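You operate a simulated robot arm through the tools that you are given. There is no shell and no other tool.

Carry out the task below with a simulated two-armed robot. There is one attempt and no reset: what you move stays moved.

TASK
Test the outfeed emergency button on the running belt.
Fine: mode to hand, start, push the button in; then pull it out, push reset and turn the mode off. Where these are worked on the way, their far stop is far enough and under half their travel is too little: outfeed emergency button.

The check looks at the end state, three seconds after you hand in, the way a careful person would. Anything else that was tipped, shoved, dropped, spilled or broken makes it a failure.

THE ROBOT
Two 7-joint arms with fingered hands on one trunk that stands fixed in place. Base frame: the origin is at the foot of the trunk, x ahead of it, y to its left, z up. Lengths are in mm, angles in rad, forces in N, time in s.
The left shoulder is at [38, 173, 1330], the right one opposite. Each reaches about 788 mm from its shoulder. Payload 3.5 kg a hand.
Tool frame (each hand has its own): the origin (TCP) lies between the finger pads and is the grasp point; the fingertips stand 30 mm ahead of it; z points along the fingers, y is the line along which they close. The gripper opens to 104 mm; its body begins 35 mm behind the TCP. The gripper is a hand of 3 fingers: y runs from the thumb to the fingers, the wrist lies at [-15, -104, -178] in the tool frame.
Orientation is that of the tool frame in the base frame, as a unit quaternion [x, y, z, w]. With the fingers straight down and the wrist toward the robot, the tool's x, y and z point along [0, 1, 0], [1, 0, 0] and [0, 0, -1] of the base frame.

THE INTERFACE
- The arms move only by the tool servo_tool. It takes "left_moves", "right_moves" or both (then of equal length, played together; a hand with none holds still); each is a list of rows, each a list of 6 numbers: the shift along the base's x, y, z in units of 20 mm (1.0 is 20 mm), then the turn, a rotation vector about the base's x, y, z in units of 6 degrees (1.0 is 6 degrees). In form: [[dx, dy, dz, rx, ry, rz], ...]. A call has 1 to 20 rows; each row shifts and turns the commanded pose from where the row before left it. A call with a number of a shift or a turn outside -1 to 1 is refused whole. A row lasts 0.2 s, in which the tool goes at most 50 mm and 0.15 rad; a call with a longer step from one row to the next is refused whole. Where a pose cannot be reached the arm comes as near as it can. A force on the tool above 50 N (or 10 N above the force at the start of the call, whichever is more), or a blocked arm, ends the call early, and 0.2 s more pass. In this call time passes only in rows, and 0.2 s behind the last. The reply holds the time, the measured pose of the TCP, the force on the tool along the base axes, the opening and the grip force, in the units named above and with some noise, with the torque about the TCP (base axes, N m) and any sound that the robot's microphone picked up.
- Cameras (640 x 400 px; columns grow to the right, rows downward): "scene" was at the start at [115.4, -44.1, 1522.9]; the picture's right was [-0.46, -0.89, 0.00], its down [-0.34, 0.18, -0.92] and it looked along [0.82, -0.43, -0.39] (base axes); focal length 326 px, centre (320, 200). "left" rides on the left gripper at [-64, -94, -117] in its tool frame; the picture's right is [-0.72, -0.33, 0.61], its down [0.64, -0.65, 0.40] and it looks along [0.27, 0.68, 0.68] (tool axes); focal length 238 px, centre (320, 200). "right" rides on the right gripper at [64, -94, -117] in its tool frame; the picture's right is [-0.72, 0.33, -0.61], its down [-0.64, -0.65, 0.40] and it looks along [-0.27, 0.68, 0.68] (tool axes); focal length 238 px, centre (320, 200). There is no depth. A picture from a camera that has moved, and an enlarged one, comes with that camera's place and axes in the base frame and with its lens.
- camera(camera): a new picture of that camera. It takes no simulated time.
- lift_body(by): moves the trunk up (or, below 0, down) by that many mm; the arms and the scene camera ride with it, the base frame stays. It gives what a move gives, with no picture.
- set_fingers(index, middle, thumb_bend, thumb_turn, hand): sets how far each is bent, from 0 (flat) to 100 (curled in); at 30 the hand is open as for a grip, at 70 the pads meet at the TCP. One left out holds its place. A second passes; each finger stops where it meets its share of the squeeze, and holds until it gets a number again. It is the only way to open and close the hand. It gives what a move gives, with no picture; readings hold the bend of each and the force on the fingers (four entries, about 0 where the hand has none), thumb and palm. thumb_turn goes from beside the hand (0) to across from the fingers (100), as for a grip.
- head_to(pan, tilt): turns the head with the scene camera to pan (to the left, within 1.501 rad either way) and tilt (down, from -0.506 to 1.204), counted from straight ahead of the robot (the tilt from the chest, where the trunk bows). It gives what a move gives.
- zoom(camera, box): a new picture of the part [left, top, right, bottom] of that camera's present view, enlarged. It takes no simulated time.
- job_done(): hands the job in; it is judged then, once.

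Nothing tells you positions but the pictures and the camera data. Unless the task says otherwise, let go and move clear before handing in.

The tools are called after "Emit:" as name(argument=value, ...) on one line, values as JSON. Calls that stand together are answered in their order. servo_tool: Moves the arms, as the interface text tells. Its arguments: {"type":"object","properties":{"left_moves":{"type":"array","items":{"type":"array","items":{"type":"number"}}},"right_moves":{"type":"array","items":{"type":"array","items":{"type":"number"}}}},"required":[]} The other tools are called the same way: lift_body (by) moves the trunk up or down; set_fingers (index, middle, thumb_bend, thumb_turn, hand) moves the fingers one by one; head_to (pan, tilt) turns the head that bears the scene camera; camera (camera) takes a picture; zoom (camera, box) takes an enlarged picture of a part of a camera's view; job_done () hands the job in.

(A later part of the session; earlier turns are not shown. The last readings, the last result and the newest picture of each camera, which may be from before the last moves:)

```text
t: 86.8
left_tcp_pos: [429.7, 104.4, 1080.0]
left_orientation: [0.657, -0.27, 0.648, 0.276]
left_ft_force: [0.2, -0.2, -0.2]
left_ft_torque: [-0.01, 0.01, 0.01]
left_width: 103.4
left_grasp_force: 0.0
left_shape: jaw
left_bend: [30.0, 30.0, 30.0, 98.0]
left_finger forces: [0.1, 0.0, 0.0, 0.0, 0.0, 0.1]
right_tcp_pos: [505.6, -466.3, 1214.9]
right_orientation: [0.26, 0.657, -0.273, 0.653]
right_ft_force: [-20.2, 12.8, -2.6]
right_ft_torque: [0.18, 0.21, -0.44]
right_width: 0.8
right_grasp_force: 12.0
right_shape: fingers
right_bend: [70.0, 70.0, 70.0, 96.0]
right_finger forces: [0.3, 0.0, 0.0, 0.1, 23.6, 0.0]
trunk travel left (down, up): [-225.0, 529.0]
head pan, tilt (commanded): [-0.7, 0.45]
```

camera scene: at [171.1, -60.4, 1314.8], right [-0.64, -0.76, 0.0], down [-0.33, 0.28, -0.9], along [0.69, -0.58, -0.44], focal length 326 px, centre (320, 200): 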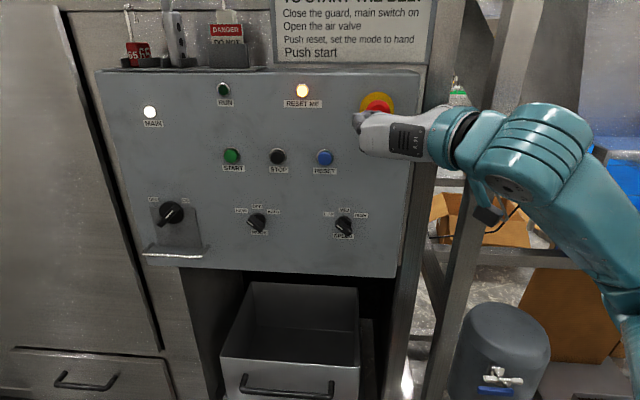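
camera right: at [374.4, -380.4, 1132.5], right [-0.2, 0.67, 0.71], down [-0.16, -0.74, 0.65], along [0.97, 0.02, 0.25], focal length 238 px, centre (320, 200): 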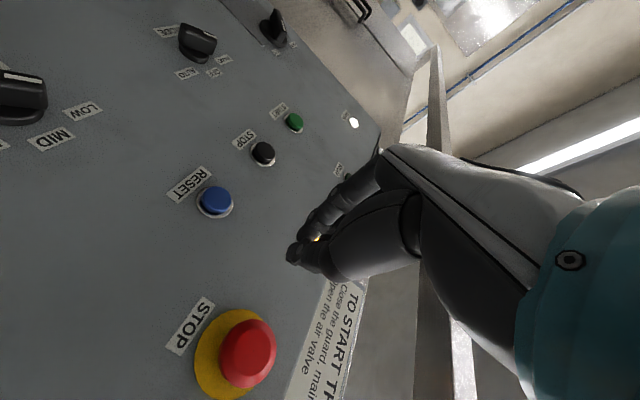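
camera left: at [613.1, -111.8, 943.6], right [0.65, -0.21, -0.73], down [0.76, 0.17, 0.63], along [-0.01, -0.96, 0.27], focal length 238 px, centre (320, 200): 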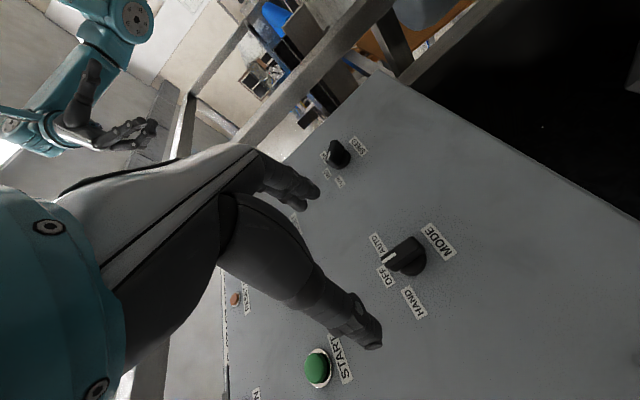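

Contact is immediate and stiff with no further give, so the button is latched at its far stop. I'll back off and open the fingers to grip the cap for the pull.

Emit:
servo_tool(right_moves=[[-0.6, 0.6, 0, 0, 0, 0], [-0.6, 0.6, -0.05, 0, 0, 0], [-0.5, 0.5, 0, 0, 0, 0]])

Emit:
set_fingers(hand="right", index=40, middle=40, thumb_bend=40)

Emit:
camera(camera="right")

Emit:
zoom(camera="scene", box=[270, 70, 430, 170])

```text
t: 87.6
left_tcp_pos: [432.7, 103.1, 1079.2]
left_orientation: [0.657, -0.27, 0.648, 0.275]
left_ft_force: [-0.1, 0.1, -0.2]
left_ft_torque: [-0.02, 0.0, -0.02]
left_width: 103.9
left_grasp_force: 0.1
left_shape: jaw
left_bend: [30.0, 30.0, 30.0, 98.0]
left_finger forces: [0.0, 0.0, 0.0, 0.0, 0.0, 0.1]
right_tcp_pos: [474.4, -434.6, 1213.7]
right_orientation: [0.26, 0.657, -0.274, 0.652]
right_ft_force: [0.1, 0.6, 0.1]
right_ft_torque: [-0.01, 0.0, -0.02]
right_width: 0.3
right_grasp_force: 0.1
right_shape: fingers
right_bend: [70.0, 70.0, 70.0, 97.0]
right_finger forces: [0.0, 0.0, 0.0, 0.0, 0.0, 0.1]
trunk travel left (down, up): [-225.0, 529.0]
head pan, tilt (commanded): [-0.7, 0.45]
```

```text
t: 88.6
left_tcp_pos: [433.3, 103.4, 1079.8]
left_orientation: [0.658, -0.27, 0.647, 0.275]
left_ft_force: [-0.1, -0.2, -0.3]
left_ft_torque: [0.03, 0.02, 0.02]
left_width: 104.1
left_grasp_force: 0.0
left_shape: jaw
left_bend: [30.0, 30.0, 30.0, 98.0]
left_finger forces: [0.0, 0.0, 0.1, 0.0, 0.0, 0.0]
right_tcp_pos: [475.5, -435.7, 1213.2]
right_orientation: [0.26, 0.658, -0.274, 0.652]
right_ft_force: [-0.4, 0.0, -0.4]
right_ft_torque: [0.02, -0.01, 0.0]
right_width: 77.3
right_grasp_force: 0.1
right_shape: fingers
right_bend: [40.0, 40.0, 40.0, 97.0]
right_finger forces: [0.0, 0.0, 0.0, 0.0, 0.0, 0.0]
trunk travel left (down, up): [-225.0, 529.0]
head pan, tilt (commanded): [-0.7, 0.45]
```

```text
taken
camera right: at [323.2, -422.1, 1151.4], right [-0.2, 0.67, 0.71], down [-0.16, -0.74, 0.65], along [0.97, 0.02, 0.25], focal length 238 px, centre (320, 200)
```

right: 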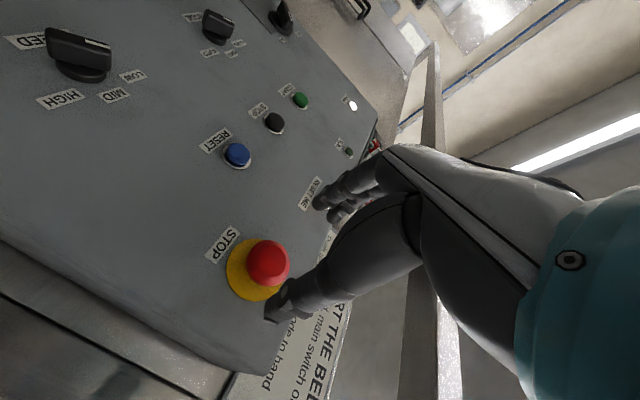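

```text
4.00 times, centred on (350, 120) of scene
camera zoom: at [171.1, -60.4, 1314.8], right [-0.64, -0.76, 0.0], down [-0.33, 0.28, -0.9], along [0.69, -0.58, -0.44], focal length 1302 px, centre (200, 520)
```

zoom: 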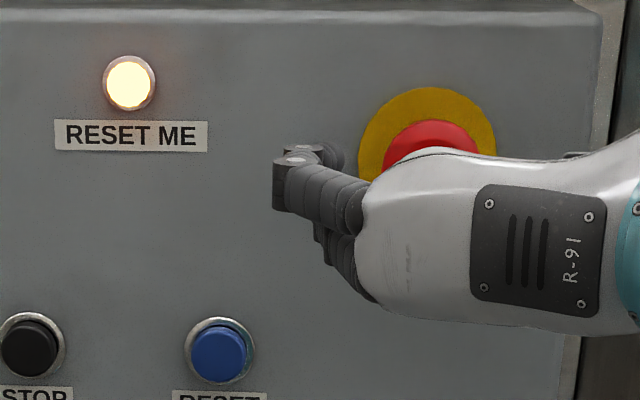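

Emit:
zoom(camera="right", box=[200, 220, 328, 300])

```text
5.00 times, centred on (264, 260) of right
camera zoom: at [323.2, -422.1, 1151.4], right [-0.2, 0.67, 0.71], down [-0.16, -0.74, 0.65], along [0.97, 0.02, 0.25], focal length 1192 px, centre (600, -100)
```

zoom: 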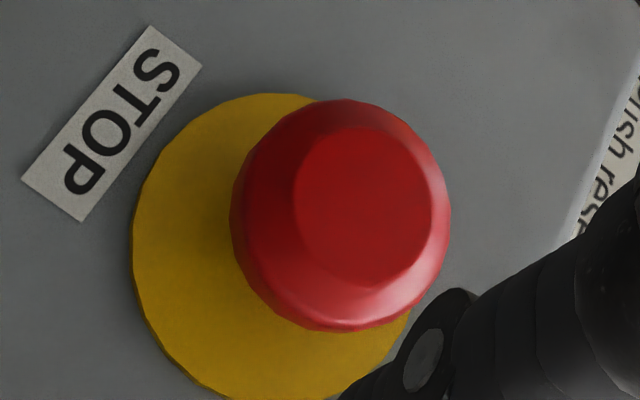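

The cap is within about 3 mm of the hand axis. I'll advance with the fingers open around it.

Emit:
servo_tool(right_moves=[[0.615, -0.6, -0.03, 0, 0, 0], [0.615, -0.6, -0.03, 0, 0, 0], [0.615, -0.6, -0.03, 0, 0, 0], [0.615, -0.6, -0.03, 0, 0, 0]])

Emit:
zoom(camera="right", box=[200, 180, 400, 305])

Emit:
zoom(camera="scene", box=[290, 50, 450, 150])

```text
t: 89.6
left_tcp_pos: [433.0, 102.9, 1079.4]
left_orientation: [0.658, -0.271, 0.647, 0.276]
left_ft_force: [-0.1, 0.5, 0.0]
left_ft_torque: [-0.02, 0.0, -0.01]
left_width: 104.1
left_grasp_force: 0.1
left_shape: jaw
left_bend: [30.0, 30.0, 30.0, 98.0]
left_finger forces: [0.0, 0.0, 0.1, 0.1, 0.0, 0.1]
right_tcp_pos: [524.5, -483.1, 1209.8]
right_orientation: [0.261, 0.657, -0.274, 0.652]
right_ft_force: [-0.1, 0.7, 0.6]
right_ft_torque: [0.03, -0.03, -0.01]
right_width: 77.3
right_grasp_force: 0.1
right_shape: fingers
right_bend: [40.0, 40.0, 40.0, 97.0]
right_finger forces: [0.1, 0.0, 0.0, 0.0, 0.1, 0.0]
trunk travel left (down, up): [-225.0, 529.0]
head pan, tilt (commanded): [-0.7, 0.45]
```

```text
3.20 times, centred on (300, 242) of right
camera zoom: at [372.6, -470.8, 1148.3], right [-0.2, 0.67, 0.71], down [-0.16, -0.74, 0.65], along [0.97, 0.02, 0.25], focal length 763 px, centre (384, 64)
```

zoom: 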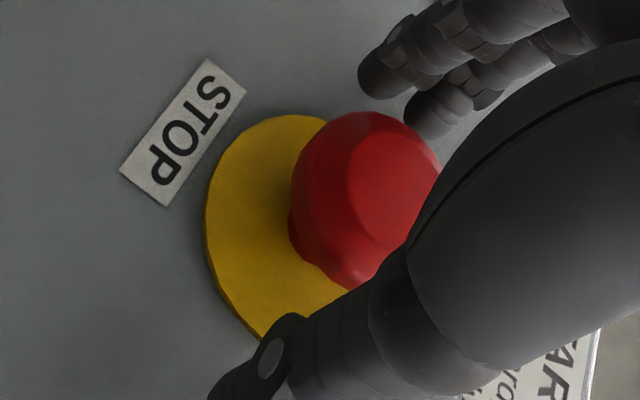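

```text
4.00 times, centred on (370, 100) of scene
camera zoom: at [171.3, -60.6, 1314.8], right [-0.64, -0.76, 0.0], down [-0.33, 0.28, -0.9], along [0.69, -0.58, -0.44], focal length 1302 px, centre (120, 600)
```

zoom: 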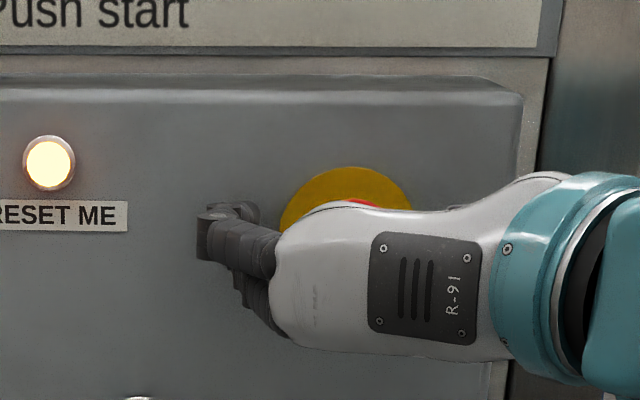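

The fingers bracket the cap. I'll close them on it.

Emit:
set_fingers(hand="right", index=75, middle=75, thumb_bend=75)

Emit:
zoom(camera="right", box=[200, 180, 400, 305])

```text
t: 90.6
left_tcp_pos: [433.6, 103.0, 1078.8]
left_orientation: [0.657, -0.27, 0.648, 0.276]
left_ft_force: [-1.2, 0.2, -0.5]
left_ft_torque: [0.01, -0.01, 0.0]
left_width: 104.2
left_grasp_force: 0.1
left_shape: jaw
left_bend: [30.0, 30.0, 30.0, 98.0]
left_finger forces: [0.0, 0.1, 0.0, 0.0, 0.0, 0.0]
right_tcp_pos: [525.1, -481.7, 1210.4]
right_orientation: [0.259, 0.658, -0.275, 0.652]
right_ft_force: [4.2, 7.6, 0.6]
right_ft_torque: [-0.01, 0.08, -0.17]
right_width: 20.3
right_grasp_force: 21.0
right_shape: fingers
right_bend: [73.0, 73.0, 65.0, 97.0]
right_finger forces: [14.2, 9.6, 0.1, 0.0, 17.8, 0.1]
trunk travel left (down, up): [-225.0, 529.0]
head pan, tilt (commanded): [-0.7, 0.45]
```

```text
3.20 times, centred on (300, 242) of right
camera zoom: at [373.0, -469.3, 1148.5], right [-0.2, 0.67, 0.71], down [-0.16, -0.74, 0.65], along [0.97, 0.02, 0.25], focal length 763 px, centre (384, 64)
```

zoom: 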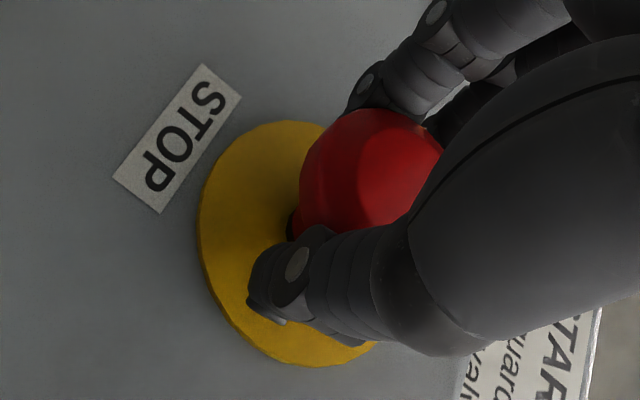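

The fingertips have hooked behind the cap rim. I'll pull straight out in small steps.

Emit:
servo_tool(right_moves=[[-0.14, 0.14, 0, 0, 0, 0], [-0.14, 0.14, 0, 0, 0, 0], [-0.14, 0.14, 0, 0, 0, 0]])

Emit:
zoom(camera="right", box=[200, 180, 400, 305])

```text
t: 91.4
left_tcp_pos: [436.0, 102.6, 1078.8]
left_orientation: [0.659, -0.27, 0.645, 0.276]
left_ft_force: [0.5, 1.0, -0.6]
left_ft_torque: [0.04, -0.02, -0.02]
left_width: 104.0
left_grasp_force: 0.0
left_shape: jaw
left_bend: [30.0, 30.0, 30.0, 98.0]
left_finger forces: [0.0, 0.1, 0.0, 0.0, 0.0, 0.0]
right_tcp_pos: [518.7, -478.1, 1207.8]
right_orientation: [0.264, 0.656, -0.277, 0.65]
right_ft_force: [31.5, -16.3, 11.3]
right_ft_torque: [-0.02, -0.05, -0.25]
right_width: 21.6
right_grasp_force: 25.8
right_shape: fingers
right_bend: [73.0, 64.0, 65.0, 97.0]
right_finger forces: [17.6, 20.2, 0.1, 0.0, 14.9, 0.0]
trunk travel left (down, up): [-225.0, 529.0]
head pan, tilt (commanded): [-0.7, 0.45]
```

```text
3.20 times, centred on (300, 242) of right
camera zoom: at [367.9, -464.0, 1147.3], right [-0.19, 0.67, 0.71], down [-0.16, -0.74, 0.65], along [0.97, 0.01, 0.25], focal length 763 px, centre (384, 64)
```

zoom: 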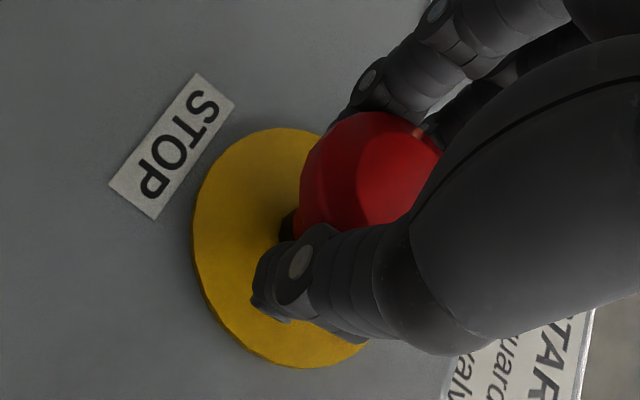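

The stem is showing more and the pull is at about 37 N. I'll pull a bit further to be sure it's at its outer stop.

Emit:
servo_tool(right_moves=[[-0.1, 0.1, 0, 0, 0, 0], [-0.1, 0.1, 0, 0, 0, 0], [-0.1, 0.1, 0, 0, 0, 0]])

Emit:
zoom(camera="right", box=[200, 180, 400, 305])

```text
t: 92.0
left_tcp_pos: [437.4, 101.0, 1077.8]
left_orientation: [0.659, -0.27, 0.645, 0.276]
left_ft_force: [0.1, -0.3, 0.3]
left_ft_torque: [0.0, 0.03, 0.0]
left_width: 103.9
left_grasp_force: 0.0
left_shape: jaw
left_bend: [30.0, 30.0, 30.0, 98.0]
left_finger forces: [0.0, 0.0, 0.0, 0.0, 0.0, 0.0]
right_tcp_pos: [518.2, -480.1, 1209.4]
right_orientation: [0.266, 0.655, -0.28, 0.65]
right_ft_force: [41.7, -19.9, 4.8]
right_ft_torque: [-0.03, 0.03, -0.43]
right_width: 22.8
right_grasp_force: 29.5
right_shape: fingers
right_bend: [73.0, 62.0, 65.0, 97.0]
right_finger forces: [19.8, 24.8, 0.1, 0.0, 14.5, 0.1]
trunk travel left (down, up): [-225.0, 529.0]
head pan, tilt (commanded): [-0.7, 0.45]
stopped in row 2 (right hand): the force on the tool passed its limit at 51 N (the readings are from after the stop); the commanded pose is now the measured one
```

```text
3.20 times, centred on (300, 242) of right
camera zoom: at [366.5, -464.6, 1147.1], right [-0.19, 0.68, 0.71], down [-0.17, -0.74, 0.66], along [0.97, 0.0, 0.26], focal length 763 px, centre (384, 64)
```

zoom: 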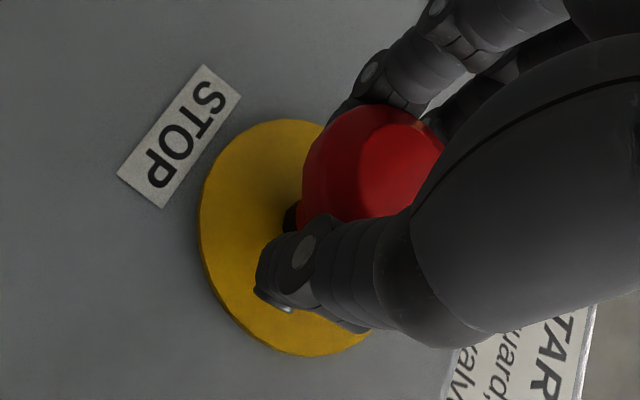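

The pull also peaked at about 51 N, which is the tool limit. I'll release and look at whether the cap is out.

Emit:
servo_tool(right_moves=[[0.05, -0.05, 0, 0, 0, 0], [0.05, -0.05, 0, 0, 0, 0]])

Emit:
set_fingers(hand="right", index=40, middle=40, thumb_bend=40)

Emit:
servo_tool(right_moves=[[-0.6, 0.6, 0, 0, 0, 0], [-0.6, 0.6, 0, 0, 0, 0], [-0.6, 0.6, 0, 0, 0, 0], [-0.6, 0.6, 0, 0, 0, 0]])

Emit:
camera(camera="right")

Emit:
zoom(camera="right", box=[200, 220, 328, 300])

Emit:
camera(camera="scene")

```text
t: 92.5
left_tcp_pos: [436.0, 101.5, 1078.0]
left_orientation: [0.658, -0.271, 0.646, 0.275]
left_ft_force: [0.3, -0.3, 0.3]
left_ft_torque: [-0.01, -0.01, -0.01]
left_width: 104.0
left_grasp_force: 0.0
left_shape: jaw
left_bend: [30.0, 30.0, 30.0, 98.0]
left_finger forces: [0.0, 0.0, 0.0, 0.0, 0.0, 0.0]
right_tcp_pos: [518.0, -479.4, 1208.8]
right_orientation: [0.264, 0.656, -0.278, 0.65]
right_ft_force: [25.5, -13.6, 3.3]
right_ft_torque: [-0.02, 0.04, -0.22]
right_width: 22.1
right_grasp_force: 24.7
right_shape: fingers
right_bend: [73.0, 63.0, 65.0, 97.0]
right_finger forces: [15.3, 18.7, 0.1, 0.0, 14.9, 0.0]
trunk travel left (down, up): [-225.0, 529.0]
head pan, tilt (commanded): [-0.7, 0.45]
```

```text
t: 93.5
left_tcp_pos: [432.9, 103.9, 1079.9]
left_orientation: [0.657, -0.27, 0.647, 0.276]
left_ft_force: [-0.2, -0.1, 0.7]
left_ft_torque: [0.01, 0.03, -0.03]
left_width: 103.7
left_grasp_force: 0.0
left_shape: jaw
left_bend: [30.0, 30.0, 30.0, 98.0]
left_finger forces: [0.1, 0.0, 0.1, 0.0, 0.0, 0.0]
right_tcp_pos: [514.2, -477.4, 1212.6]
right_orientation: [0.263, 0.654, -0.278, 0.653]
right_ft_force: [-1.1, 0.3, -0.6]
right_ft_torque: [0.02, 0.01, 0.0]
right_width: 77.7
right_grasp_force: 0.0
right_shape: fingers
right_bend: [40.0, 40.0, 40.0, 97.0]
right_finger forces: [0.0, 0.0, 0.0, 0.0, 0.1, 0.1]
trunk travel left (down, up): [-225.0, 529.0]
head pan, tilt (commanded): [-0.7, 0.45]
```

```text
t: 94.5
left_tcp_pos: [432.2, 103.9, 1080.6]
left_orientation: [0.656, -0.27, 0.648, 0.276]
left_ft_force: [-1.3, -0.2, 0.0]
left_ft_torque: [0.0, 0.0, 0.01]
left_width: 103.8
left_grasp_force: 0.0
left_shape: jaw
left_bend: [30.0, 30.0, 30.0, 98.0]
left_finger forces: [0.0, 0.1, 0.1, 0.0, 0.1, 0.0]
right_tcp_pos: [465.6, -431.5, 1212.0]
right_orientation: [0.264, 0.654, -0.278, 0.652]
right_ft_force: [0.3, 0.1, -0.1]
right_ft_torque: [0.02, 0.03, -0.03]
right_width: 77.6
right_grasp_force: 0.0
right_shape: fingers
right_bend: [40.0, 40.0, 40.0, 97.0]
right_finger forces: [0.0, 0.0, 0.1, 0.1, 0.0, 0.0]
trunk travel left (down, up): [-225.0, 529.0]
head pan, tilt (commanded): [-0.7, 0.45]
```

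```text
taken
camera right: at [314.2, -415.3, 1149.3], right [-0.2, 0.68, 0.71], down [-0.17, -0.74, 0.66], along [0.97, 0.01, 0.26], focal length 238 px, centre (320, 200)
```

right: 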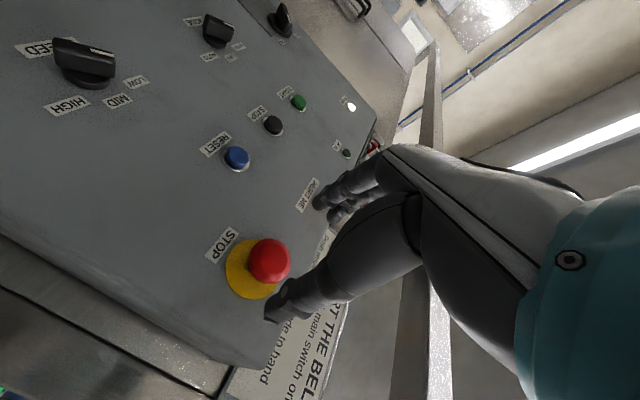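

```text
5.00 times, centred on (264, 260) of right
camera zoom: at [314.2, -415.3, 1149.3], right [-0.2, 0.68, 0.71], down [-0.17, -0.74, 0.66], along [0.97, 0.01, 0.26], focal length 1192 px, centre (600, -100)
```

zoom: 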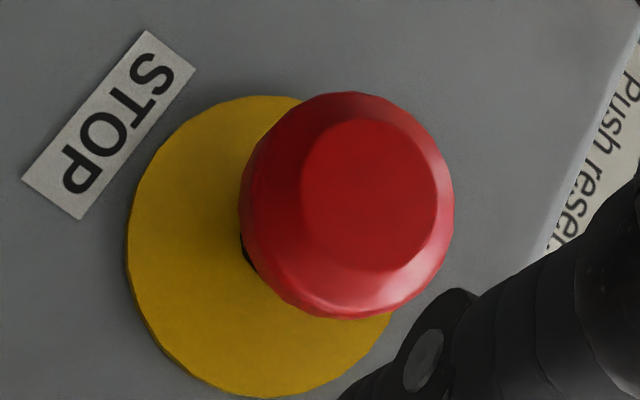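

```text
taken
camera scene: at [170.9, -60.3, 1314.9], right [-0.64, -0.76, 0.0], down [-0.33, 0.28, -0.9], along [0.69, -0.58, -0.43], focal length 326 px, centre (320, 200)
```

scene: 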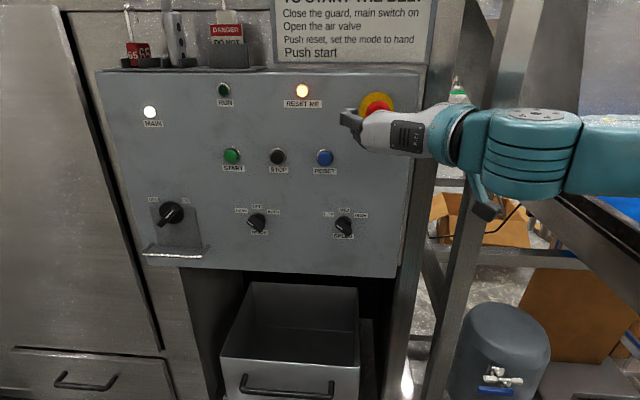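

The cap now stands about 7 mm further out and the stem is visible behind it, so it's pulled out. I'll pinch the fingers again and go past the earlier viewpoint toward RESET.

Emit:
servo_tool(right_moves=[[0.6, 0.6, -0.26, 0, 0, 0], [0.7, 0.5, -0.26, 0, 0, 0], [0.75, 0.42, -0.26, 0, 0, 0], [0.75, 0.4, -0.26, 0, 0, 0]])

Emit:
set_fingers(hand="right", index=70, middle=70, thumb_bend=70)

Emit:
camera(camera="right")

Emit:
camera(camera="scene")

```text
t: 95.5
left_tcp_pos: [432.7, 103.6, 1079.5]
left_orientation: [0.657, -0.27, 0.647, 0.276]
left_ft_force: [0.4, 0.7, -1.1]
left_ft_torque: [0.02, -0.03, -0.03]
left_width: 103.9
left_grasp_force: 0.2
left_shape: jaw
left_bend: [30.0, 30.0, 30.0, 98.0]
left_finger forces: [0.1, 0.0, 0.0, 0.0, 0.0, 0.1]
right_tcp_pos: [524.4, -391.1, 1190.1]
right_orientation: [0.263, 0.654, -0.278, 0.652]
right_ft_force: [-0.7, 0.8, -0.5]
right_ft_torque: [-0.02, -0.02, -0.01]
right_width: 77.6
right_grasp_force: 0.0
right_shape: fingers
right_bend: [40.0, 40.0, 40.0, 97.0]
right_finger forces: [0.0, 0.0, 0.0, 0.0, 0.0, 0.0]
trunk travel left (down, up): [-225.0, 529.0]
head pan, tilt (commanded): [-0.7, 0.45]
```

```text
t: 96.5
left_tcp_pos: [433.0, 103.5, 1079.5]
left_orientation: [0.657, -0.27, 0.647, 0.276]
left_ft_force: [-0.5, 0.1, -0.4]
left_ft_torque: [0.01, -0.01, 0.0]
left_width: 104.0
left_grasp_force: 0.0
left_shape: jaw
left_bend: [30.0, 30.0, 30.0, 98.0]
left_finger forces: [0.1, 0.0, 0.0, 0.0, 0.0, 0.0]
right_tcp_pos: [523.2, -391.2, 1189.7]
right_orientation: [0.263, 0.654, -0.278, 0.653]
right_ft_force: [-0.3, -0.7, -0.3]
right_ft_torque: [-0.02, 0.02, -0.03]
right_width: 2.0
right_grasp_force: 0.0
right_shape: fingers
right_bend: [70.0, 70.0, 70.0, 97.0]
right_finger forces: [0.0, 0.0, 0.0, 0.0, 0.1, 0.0]
trunk travel left (down, up): [-225.0, 529.0]
head pan, tilt (commanded): [-0.7, 0.45]
```

```text
taken
camera right: at [371.9, -376.7, 1127.8], right [-0.2, 0.68, 0.71], down [-0.17, -0.74, 0.66], along [0.97, 0.01, 0.26], focal length 238 px, centre (320, 200)
```

right: 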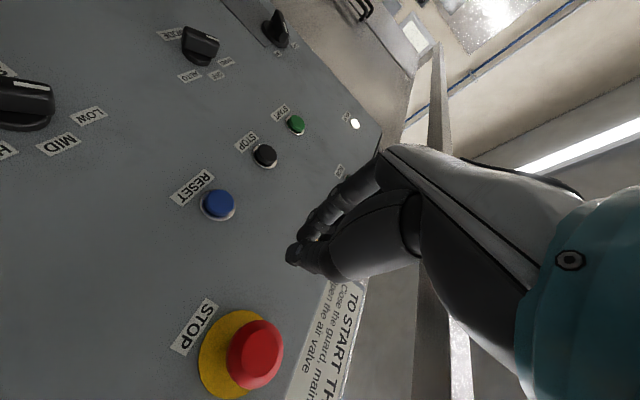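

```text
taken
camera scene: at [171.1, -60.4, 1314.8], right [-0.64, -0.76, 0.0], down [-0.33, 0.28, -0.9], along [0.69, -0.58, -0.44], focal length 326 px, centre (320, 200)
```

scene: 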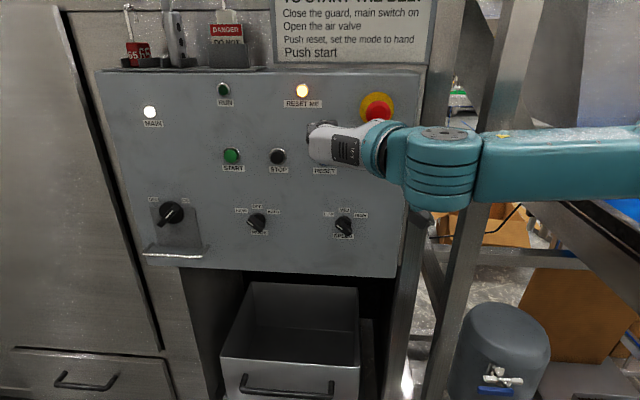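

The cap sits exactly where it was before the test, so it's fully out. RESET ME is still lit, so I'll move in front of the blue RESET button.

Emit:
servo_tool(right_moves=[[0.3, 0.1, -0.878, 0, 0, 0], [0.5, 0, -0.878, 0, 0, 0], [0.7, -0.3, -0.878, 0, 0, 0], [0.7, -0.4, -0.878, 0, 0, 0]])

Emit:
camera(camera="right")

Emit:
zoom(camera="scene", box=[250, 70, 410, 170])

```text
t: 97.5
left_tcp_pos: [433.7, 103.4, 1079.4]
left_orientation: [0.658, -0.271, 0.647, 0.276]
left_ft_force: [-0.6, 0.3, -0.6]
left_ft_torque: [0.02, 0.04, 0.0]
left_width: 103.8
left_grasp_force: 0.2
left_shape: jaw
left_bend: [30.0, 30.0, 30.0, 98.0]
left_finger forces: [0.0, 0.0, 0.0, 0.1, 0.0, 0.0]
right_tcp_pos: [564.9, -404.0, 1120.1]
right_orientation: [0.263, 0.654, -0.277, 0.653]
right_ft_force: [0.1, 0.7, -0.4]
right_ft_torque: [-0.04, 0.0, 0.03]
right_width: 1.5
right_grasp_force: 0.0
right_shape: fingers
right_bend: [70.0, 70.0, 70.0, 97.0]
right_finger forces: [0.0, 0.0, 0.0, 0.0, 0.0, 0.0]
trunk travel left (down, up): [-225.0, 529.0]
head pan, tilt (commanded): [-0.7, 0.45]
```

```text
taken
camera right: at [413.7, -388.9, 1058.1], right [-0.2, 0.68, 0.71], down [-0.17, -0.74, 0.66], along [0.97, 0.01, 0.26], focal length 238 px, centre (320, 200)
```

right: 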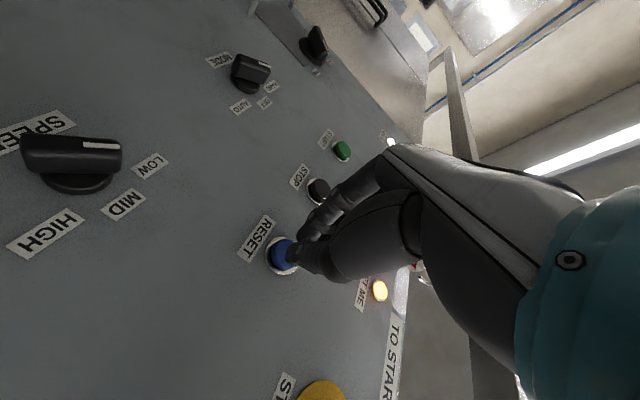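

```text
4.00 times, centred on (330, 120) of scene
camera zoom: at [171.4, -60.5, 1314.7], right [-0.64, -0.76, 0.0], down [-0.33, 0.28, -0.9], along [0.69, -0.58, -0.44], focal length 1302 px, centre (280, 520)
```

zoom: 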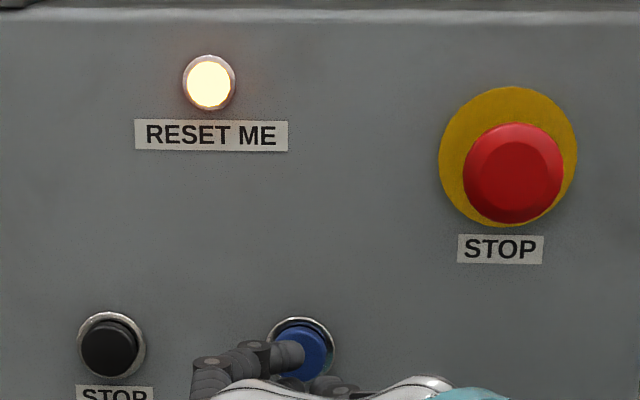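

The fingertips are just in front of RESET. I'll press it in steps.

Emit:
servo_tool(right_moves=[[0.42, -0.28, -0.1, 0, 0, 0], [0.25, -0.25, 0, 0, 0, 0], [0.15, -0.15, 0, 0, 0, 0], [0.15, -0.15, 0, 0, 0, 0], [0.15, -0.15, 0, 0, 0, 0]])

Emit:
zoom(camera="scene", box=[190, 70, 410, 208])

Emit:
zoom(camera="right", box=[200, 180, 400, 305])

```text
t: 98.8
left_tcp_pos: [431.4, 103.7, 1079.8]
left_orientation: [0.657, -0.27, 0.648, 0.276]
left_ft_force: [-0.2, 0.0, 0.0]
left_ft_torque: [0.0, 0.0, 0.01]
left_width: 104.1
left_grasp_force: 0.1
left_shape: jaw
left_bend: [30.0, 30.0, 30.0, 98.0]
left_finger forces: [0.0, 0.0, 0.0, 0.0, 0.0, 0.0]
right_tcp_pos: [589.1, -421.9, 1118.5]
right_orientation: [0.261, 0.656, -0.276, 0.652]
right_ft_force: [-5.7, 8.1, -0.5]
right_ft_torque: [0.07, 0.04, 0.08]
right_width: 0.0
right_grasp_force: 4.9
right_shape: fingers
right_bend: [70.0, 70.0, 70.0, 97.0]
right_finger forces: [8.7, 1.2, 0.0, 0.1, 0.0, 0.0]
trunk travel left (down, up): [-225.0, 529.0]
head pan, tilt (commanded): [-0.7, 0.45]
heard: click
```

```text
2.90 times, centred on (300, 139) of scene
camera zoom: at [170.2, -59.3, 1315.0], right [-0.64, -0.76, 0.0], down [-0.33, 0.28, -0.9], along [0.69, -0.58, -0.43], focal length 944 px, centre (378, 377)
```

zoom: 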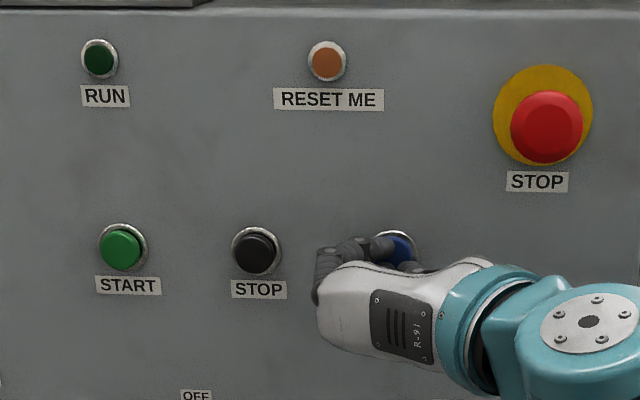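

```text
3.20 times, centred on (300, 242) of right
camera zoom: at [437.2, -407.4, 1056.1], right [-0.2, 0.68, 0.71], down [-0.17, -0.74, 0.65], along [0.97, 0.01, 0.26], focal length 763 px, centre (384, 64)
```

zoom: 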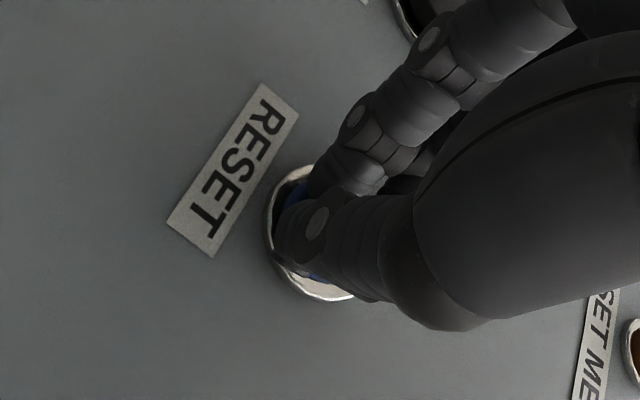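

RESET clicked and RESET ME went out. RUN stays dark. I'll back off and return to the mode knob, rolling the hand to match the HAND angle.

Emit:
servo_tool(right_moves=[[-0.6, 0.6, 0, 0, 0, 0], [-0.6, 0.6, 0, 0, 0, 0], [-0.6, 0.6, 0, 0, 0, 0]])

Emit:
servo_tool(right_moves=[[0.545, 0.68, -0.866, 0, 0, 0], [0.545, 0.68, -0.866, 0, 0, 0], [0.545, 0.68, -0.866, 0, 0, 0], [0.545, 0.68, -0.866, 0, 0, 0], [0.545, 0.68, -0.866, 0, 0, 0], [0.545, 0.68, -0.866, 0, 0, 0]])

Emit:
camera(camera="scene")

Emit:
camera(camera="right")

```text
t: 99.5
left_tcp_pos: [432.2, 102.8, 1079.2]
left_orientation: [0.657, -0.27, 0.648, 0.275]
left_ft_force: [-0.3, -0.3, 0.4]
left_ft_torque: [-0.01, 0.03, 0.03]
left_width: 103.9
left_grasp_force: 0.1
left_shape: jaw
left_bend: [30.0, 30.0, 30.0, 98.0]
left_finger forces: [0.0, 0.0, 0.0, 0.0, 0.0, 0.1]
right_tcp_pos: [554.5, -388.5, 1118.4]
right_orientation: [0.264, 0.654, -0.278, 0.653]
right_ft_force: [-0.2, 0.9, 0.5]
right_ft_torque: [-0.03, 0.04, 0.01]
right_width: 0.8
right_grasp_force: 0.1
right_shape: fingers
right_bend: [70.0, 70.0, 70.0, 97.0]
right_finger forces: [0.0, 0.1, 0.0, 0.0, 0.0, 0.1]
trunk travel left (down, up): [-225.0, 529.0]
head pan, tilt (commanded): [-0.7, 0.45]
```

```text
t: 101.0
left_tcp_pos: [432.4, 103.7, 1078.7]
left_orientation: [0.657, -0.27, 0.647, 0.276]
left_ft_force: [-0.5, -0.3, 0.0]
left_ft_torque: [0.0, -0.02, -0.03]
left_width: 103.8
left_grasp_force: 0.0
left_shape: jaw
left_bend: [30.0, 30.0, 30.0, 98.0]
left_finger forces: [0.0, 0.0, 0.0, 0.1, 0.0, 0.0]
right_tcp_pos: [619.0, -305.8, 1017.3]
right_orientation: [0.264, 0.655, -0.278, 0.652]
right_ft_force: [-0.4, 0.1, 0.1]
right_ft_torque: [-0.02, 0.0, -0.03]
right_width: 1.1
right_grasp_force: 0.0
right_shape: fingers
right_bend: [70.0, 70.0, 70.0, 97.0]
right_finger forces: [0.1, 0.0, 0.1, 0.0, 0.1, 0.1]
trunk travel left (down, up): [-225.0, 529.0]
head pan, tilt (commanded): [-0.7, 0.45]
```

```text
taken
camera scene: at [171.4, -60.3, 1314.7], right [-0.64, -0.76, 0.0], down [-0.33, 0.28, -0.9], along [0.69, -0.58, -0.44], focal length 326 px, centre (320, 200)
```

scene: 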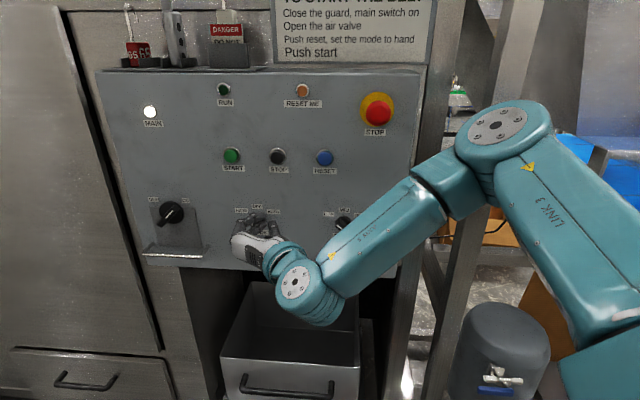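

```text
taken
camera right: at [468.7, -291.5, 954.9], right [-0.2, 0.68, 0.71], down [-0.17, -0.74, 0.65], along [0.97, 0.01, 0.26], focal length 238 px, centre (320, 200)
```

right: 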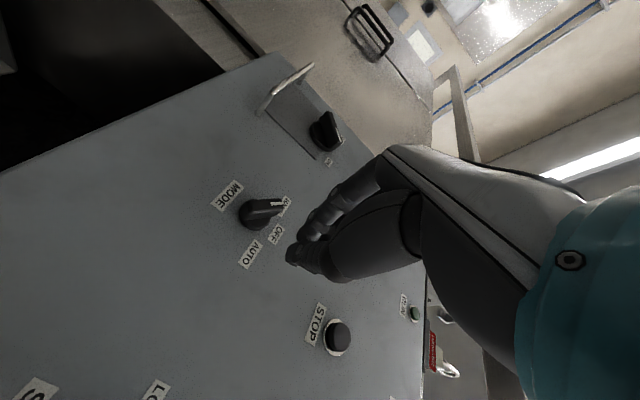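

The path is clear. I'll roll the hand counterclockwise to match the knob's HAND angle while settling in front of it.

Emit:
servo_tool(right_moves=[[0.28, 0.35, -0.47, -0.737, 0.737, 0], [0.28, 0.35, -0.47, -0.737, 0.737, 0], [0.28, 0.35, -0.47, -0.737, 0.737, 0], [0.28, 0.35, -0.47, -0.737, 0.737, 0], [0, 0, 0, -0.737, 0.737, 0], [0, 0, 0, -0.737, 0.737, 0], [0, 0, 0, -0.737, 0.737, 0], [0, 0, 0, -0.737, 0.737, 0]])

Emit:
set_fingers(hand="right", index=50, middle=50, thumb_bend=50)

Emit:
head_to(pan=-0.3, tilt=0.6)

Emit:
camera(camera="scene")

Emit:
camera(camera="right")

```text
t: 102.8
left_tcp_pos: [432.6, 103.2, 1079.3]
left_orientation: [0.657, -0.27, 0.647, 0.276]
left_ft_force: [0.2, 0.1, 0.6]
left_ft_torque: [-0.04, 0.01, 0.02]
left_width: 103.9
left_grasp_force: 0.1
left_shape: jaw
left_bend: [30.0, 30.0, 30.0, 98.0]
left_finger forces: [0.0, 0.1, 0.0, 0.0, 0.1, 0.0]
right_tcp_pos: [640.0, -276.6, 977.4]
right_orientation: [-0.04, 0.706, -0.526, 0.473]
right_ft_force: [0.9, 1.0, 0.2]
right_ft_torque: [-0.04, 0.03, 0.01]
right_width: 0.8
right_grasp_force: 0.0
right_shape: fingers
right_bend: [70.0, 70.0, 70.0, 97.0]
right_finger forces: [0.0, 0.0, 0.0, 0.0, 0.0, 0.0]
trunk travel left (down, up): [-225.0, 529.0]
head pan, tilt (commanded): [-0.7, 0.45]
```

```text
t: 103.8
left_tcp_pos: [432.6, 103.7, 1079.3]
left_orientation: [0.658, -0.27, 0.647, 0.276]
left_ft_force: [0.1, 0.3, -0.3]
left_ft_torque: [0.0, 0.01, 0.0]
left_width: 104.0
left_grasp_force: 0.1
left_shape: jaw
left_bend: [30.0, 30.0, 30.0, 98.0]
left_finger forces: [0.1, 0.1, 0.1, 0.1, 0.0, 0.0]
right_tcp_pos: [640.5, -277.9, 976.8]
right_orientation: [-0.039, 0.706, -0.526, 0.474]
right_ft_force: [0.3, 0.2, 0.4]
right_ft_torque: [0.0, -0.04, -0.01]
right_width: 51.4
right_grasp_force: 0.0
right_shape: fingers
right_bend: [50.0, 50.0, 50.0, 97.0]
right_finger forces: [0.0, 0.0, 0.1, 0.0, 0.0, 0.0]
trunk travel left (down, up): [-225.0, 529.0]
head pan, tilt (commanded): [-0.7, 0.45]
```

```text
t: 104.6
left_tcp_pos: [434.2, 102.8, 1079.7]
left_orientation: [0.658, -0.27, 0.647, 0.275]
left_ft_force: [0.4, 0.4, 0.2]
left_ft_torque: [-0.02, 0.01, 0.06]
left_width: 103.9
left_grasp_force: 0.0
left_shape: jaw
left_bend: [30.0, 30.0, 30.0, 98.0]
left_finger forces: [0.1, 0.1, 0.0, 0.0, 0.0, 0.1]
right_tcp_pos: [640.4, -276.1, 977.2]
right_orientation: [-0.04, 0.705, -0.525, 0.475]
right_ft_force: [-0.1, -0.1, 1.0]
right_ft_torque: [0.03, -0.01, -0.01]
right_width: 51.4
right_grasp_force: 0.0
right_shape: fingers
right_bend: [50.0, 50.0, 50.0, 97.0]
right_finger forces: [0.1, 0.0, 0.0, 0.0, 0.0, 0.0]
trunk travel left (down, up): [-225.0, 529.0]
head pan, tilt (commanded): [-0.3, 0.6]
```

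```text
taken
camera scene: at [185.2, -27.5, 1301.3], right [-0.3, -0.95, 0.0], down [-0.54, 0.17, -0.83], along [0.79, -0.24, -0.56], focal length 326 px, centre (320, 200)
```

scene: 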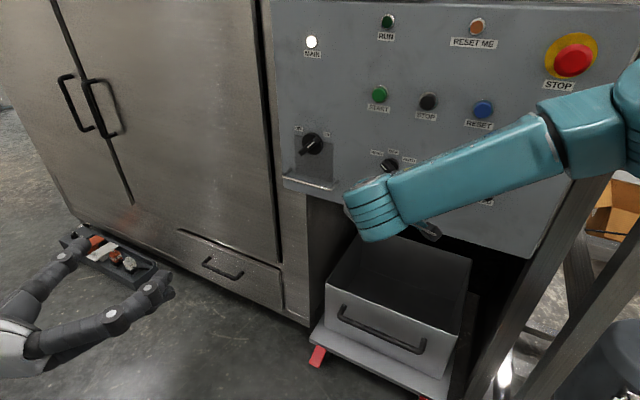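

```text
taken
camera right: at [479.7, -272.1, 1010.6], right [0.1, 0.98, 0.2], down [0.35, -0.22, 0.91], along [0.93, -0.03, -0.36], focal length 238 px, centre (320, 200)
```

right: 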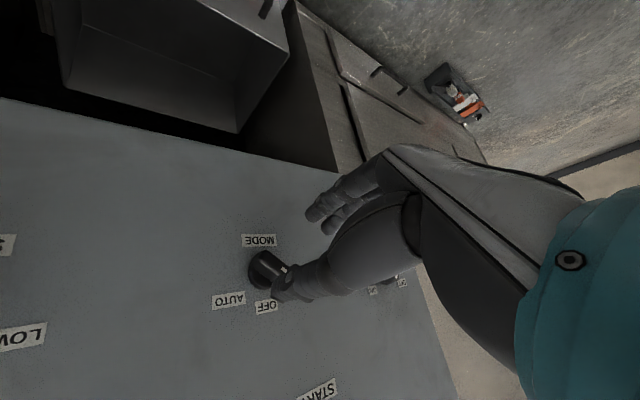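

Emit:
zoom(camera="right", box=[200, 220, 328, 300])

Emit:
zoom(camera="scene", box=[350, 130, 446, 190])

```text
5.00 times, centred on (264, 260) of right
camera zoom: at [479.7, -272.1, 1010.6], right [0.1, 0.98, 0.2], down [0.35, -0.22, 0.91], along [0.93, -0.03, -0.36], focal length 1192 px, centre (600, -100)
```

zoom: 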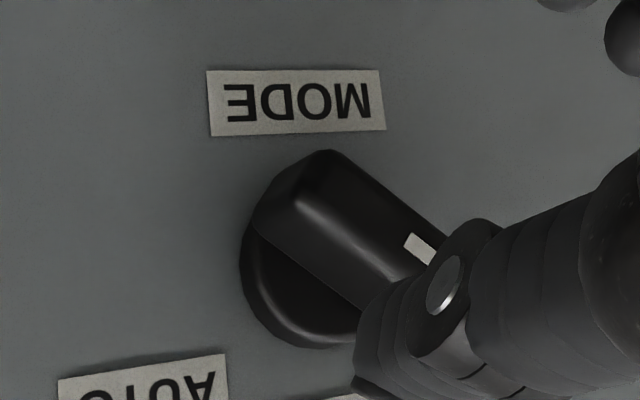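

```text
6.67 times, centred on (398, 160) of scene
camera zoom: at [185.2, -27.5, 1301.3], right [-0.3, -0.95, 0.0], down [-0.54, 0.17, -0.83], along [0.79, -0.24, -0.56], focal length 2170 px, centre (-200, 467)
```

zoom: 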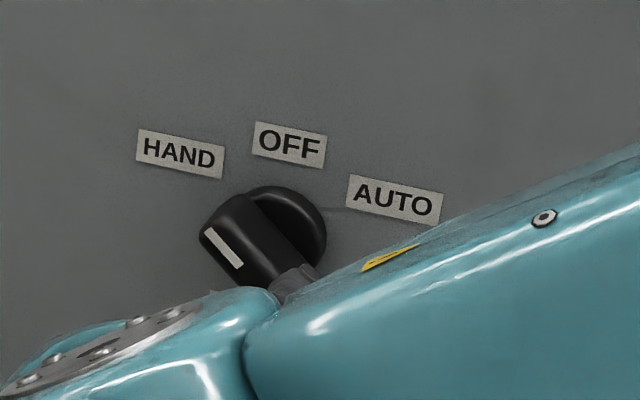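

The bar is parallel to my grip direction. I'll advance so the fingers bracket it.

Emit:
servo_tool(right_moves=[[0.6, -0.52, 0.03, 0, 0, 0], [0.6, -0.52, 0.03, 0, 0, 0], [0.6, -0.52, 0.03, 0, 0, 0], [0.6, -0.52, 0.03, 0, 0, 0]])

Emit:
zoom(camera="right", box=[200, 180, 400, 305])

```text
t: 105.6
left_tcp_pos: [432.1, 103.0, 1079.1]
left_orientation: [0.657, -0.27, 0.648, 0.275]
left_ft_force: [0.5, 0.2, -0.1]
left_ft_torque: [0.01, 0.02, 0.02]
left_width: 103.8
left_grasp_force: 0.1
left_shape: jaw
left_bend: [30.0, 30.0, 30.0, 98.0]
left_finger forces: [0.0, 0.1, 0.1, 0.1, 0.1, 0.1]
right_tcp_pos: [689.8, -320.2, 979.0]
right_orientation: [-0.039, 0.705, -0.525, 0.475]
right_ft_force: [-0.4, 0.3, 0.0]
right_ft_torque: [0.0, 0.0, 0.03]
right_width: 51.6
right_grasp_force: 0.0
right_shape: fingers
right_bend: [50.0, 50.0, 50.0, 97.0]
right_finger forces: [0.2, 0.1, 0.0, 0.1, 0.0, 0.1]
trunk travel left (down, up): [-225.0, 529.0]
head pan, tilt (commanded): [-0.3, 0.6]
```

```text
3.20 times, centred on (300, 242) of right
camera zoom: at [527.9, -315.5, 1013.1], right [0.1, 0.98, 0.2], down [0.35, -0.22, 0.91], along [0.93, -0.03, -0.36], focal length 763 px, centre (384, 64)
```

zoom: 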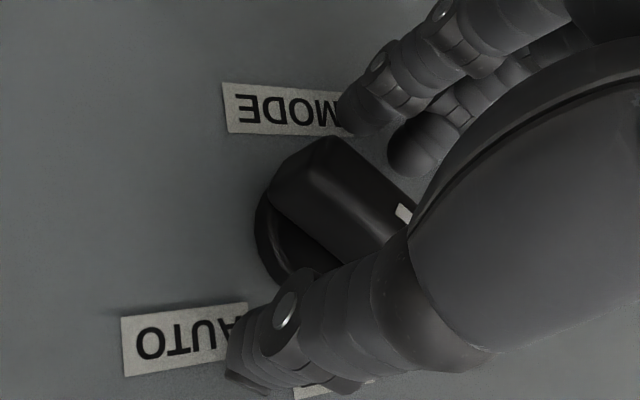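

The bar is centred between fingers and thumb. I'll grip it.

Emit:
set_fingers(hand="right", index=72, middle=72, thumb_bend=72)

Emit:
zoom(camera="right", box=[200, 180, 400, 305])

```text
t: 106.6
left_tcp_pos: [432.9, 103.9, 1079.7]
left_orientation: [0.657, -0.27, 0.647, 0.276]
left_ft_force: [0.6, 0.3, 0.1]
left_ft_torque: [0.0, 0.01, 0.01]
left_width: 104.1
left_grasp_force: 0.1
left_shape: jaw
left_bend: [30.0, 30.0, 30.0, 98.0]
left_finger forces: [0.0, 0.0, 0.1, 0.0, 0.0, 0.0]
right_tcp_pos: [688.2, -318.3, 978.7]
right_orientation: [-0.041, 0.705, -0.525, 0.475]
right_ft_force: [-0.4, 9.5, -4.9]
right_ft_torque: [0.12, 0.12, 0.2]
right_width: 10.1
right_grasp_force: 13.0
right_shape: fingers
right_bend: [71.0, 66.0, 67.0, 97.0]
right_finger forces: [9.5, 7.4, 0.1, 0.0, 9.7, 0.0]
trunk travel left (down, up): [-225.0, 529.0]
head pan, tilt (commanded): [-0.3, 0.6]
```

```text
3.20 times, centred on (300, 242) of right
camera zoom: at [527.8, -313.8, 1012.9], right [0.1, 0.98, 0.2], down [0.35, -0.22, 0.91], along [0.93, -0.02, -0.36], focal length 763 px, centre (384, 64)
```

zoom: 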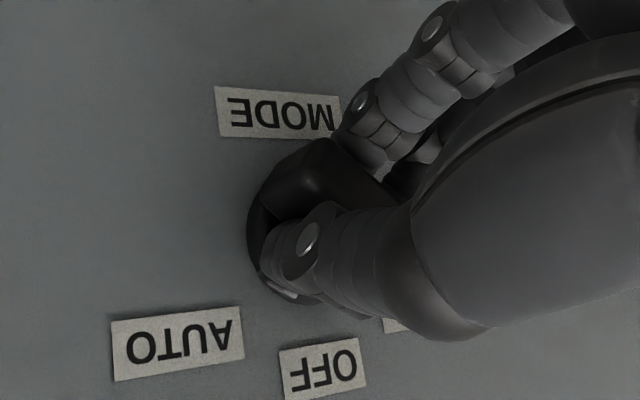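

Gripped. I'll turn it clockwise toward OFF, most of the way first.

Emit:
servo_tool(right_moves=[[0, 0, 0, 0.7, -0.7, 0], [0, 0, 0, 0.7, -0.7, 0], [0, 0, 0, 0.7, -0.7, 0], [0, 0, 0, 0.7, -0.7, 0], [0, 0, 0, 0.7, -0.7, 0], [0, 0, 0, 0.5, -0.5, 0]])

Emit:
zoom(camera="right", box=[200, 180, 400, 305])

Emit:
zoom(camera="scene", box=[350, 130, 446, 190])

```text
t: 108.0
left_tcp_pos: [433.5, 104.0, 1079.6]
left_orientation: [0.656, -0.269, 0.648, 0.277]
left_ft_force: [-0.7, 0.2, 0.2]
left_ft_torque: [-0.03, 0.03, -0.02]
left_width: 103.7
left_grasp_force: 0.0
left_shape: jaw
left_bend: [30.0, 30.0, 30.0, 98.0]
left_finger forces: [0.1, 0.1, 0.0, 0.1, 0.1, 0.0]
right_tcp_pos: [687.7, -318.7, 980.5]
right_orientation: [0.17, 0.684, -0.365, 0.609]
right_ft_force: [3.6, 7.3, 4.7]
right_ft_torque: [-0.05, -0.08, 0.24]
right_width: 10.2
right_grasp_force: 12.5
right_shape: fingers
right_bend: [71.0, 66.0, 67.0, 97.0]
right_finger forces: [7.9, 7.9, 0.1, 0.1, 8.9, 0.0]
trunk travel left (down, up): [-225.0, 529.0]
head pan, tilt (commanded): [-0.3, 0.6]
```

```text
3.20 times, centred on (300, 242) of right
camera zoom: at [528.0, -313.2, 946.3], right [-0.07, 0.81, 0.59], down [-0.03, -0.59, 0.81], along [1.0, 0.04, 0.06], focal length 763 px, centre (384, 64)
```

zoom: 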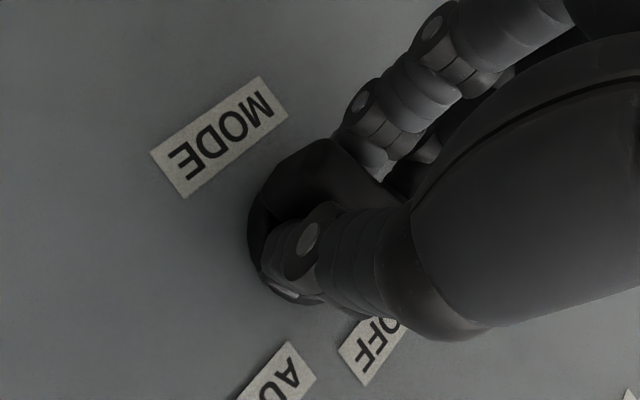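

```text
6.67 times, centred on (398, 160) of scene
camera zoom: at [185.3, -26.3, 1301.3], right [-0.3, -0.96, 0.0], down [-0.54, 0.17, -0.83], along [0.79, -0.24, -0.56], focal length 2170 px, centre (-200, 467)
```

zoom: 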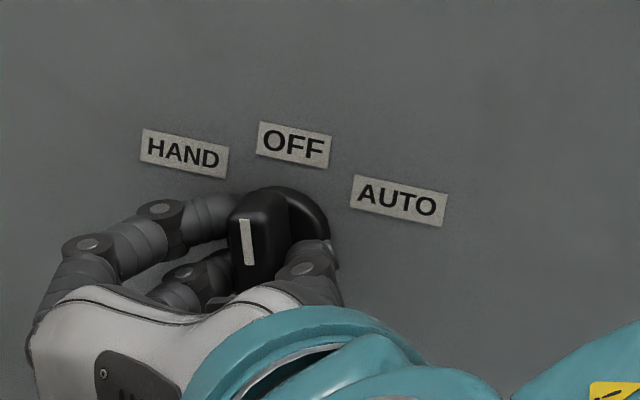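

The bar is about 15° short of OFF. I'll turn the remaining amount.

Emit:
servo_tool(right_moves=[[0, 0, 0, 0.57, -0.57, 0], [0, 0, 0, 0.57, -0.57, 0], [0, 0, 0, 0.57, -0.57, 0]])

Emit:
zoom(camera="scene", box=[350, 130, 446, 190])

```text
t: 108.8
left_tcp_pos: [430.5, 103.4, 1080.1]
left_orientation: [0.657, -0.27, 0.648, 0.275]
left_ft_force: [0.7, 0.2, -0.3]
left_ft_torque: [0.04, -0.02, 0.02]
left_width: 104.0
left_grasp_force: 0.0
left_shape: jaw
left_bend: [30.0, 30.0, 30.0, 98.0]
left_finger forces: [0.0, 0.0, 0.0, 0.1, 0.1, 0.0]
right_tcp_pos: [688.6, -318.3, 979.8]
right_orientation: [0.256, 0.657, -0.286, 0.649]
right_ft_force: [-0.2, 5.4, 7.6]
right_ft_torque: [-0.15, -0.17, 0.14]
right_width: 10.4
right_grasp_force: 12.7
right_shape: fingers
right_bend: [71.0, 66.0, 67.0, 97.0]
right_finger forces: [5.5, 8.2, 0.0, 0.0, 10.6, 0.0]
trunk travel left (down, up): [-225.0, 529.0]
head pan, tilt (commanded): [-0.3, 0.6]
```

```text
6.67 times, centred on (398, 160) of scene
camera zoom: at [184.4, -26.3, 1301.5], right [-0.3, -0.96, 0.0], down [-0.54, 0.17, -0.83], along [0.79, -0.24, -0.56], focal length 2170 px, centre (-200, 467)
```

zoom: 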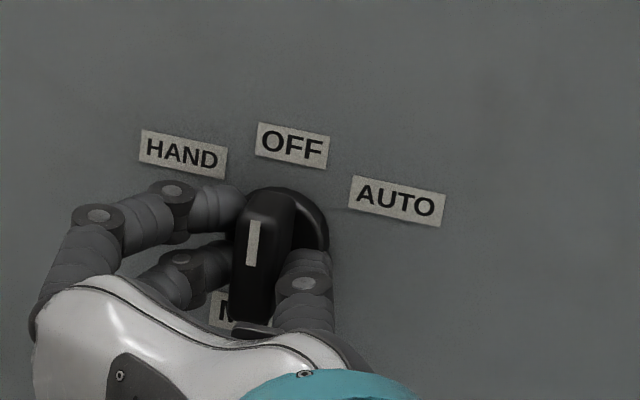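

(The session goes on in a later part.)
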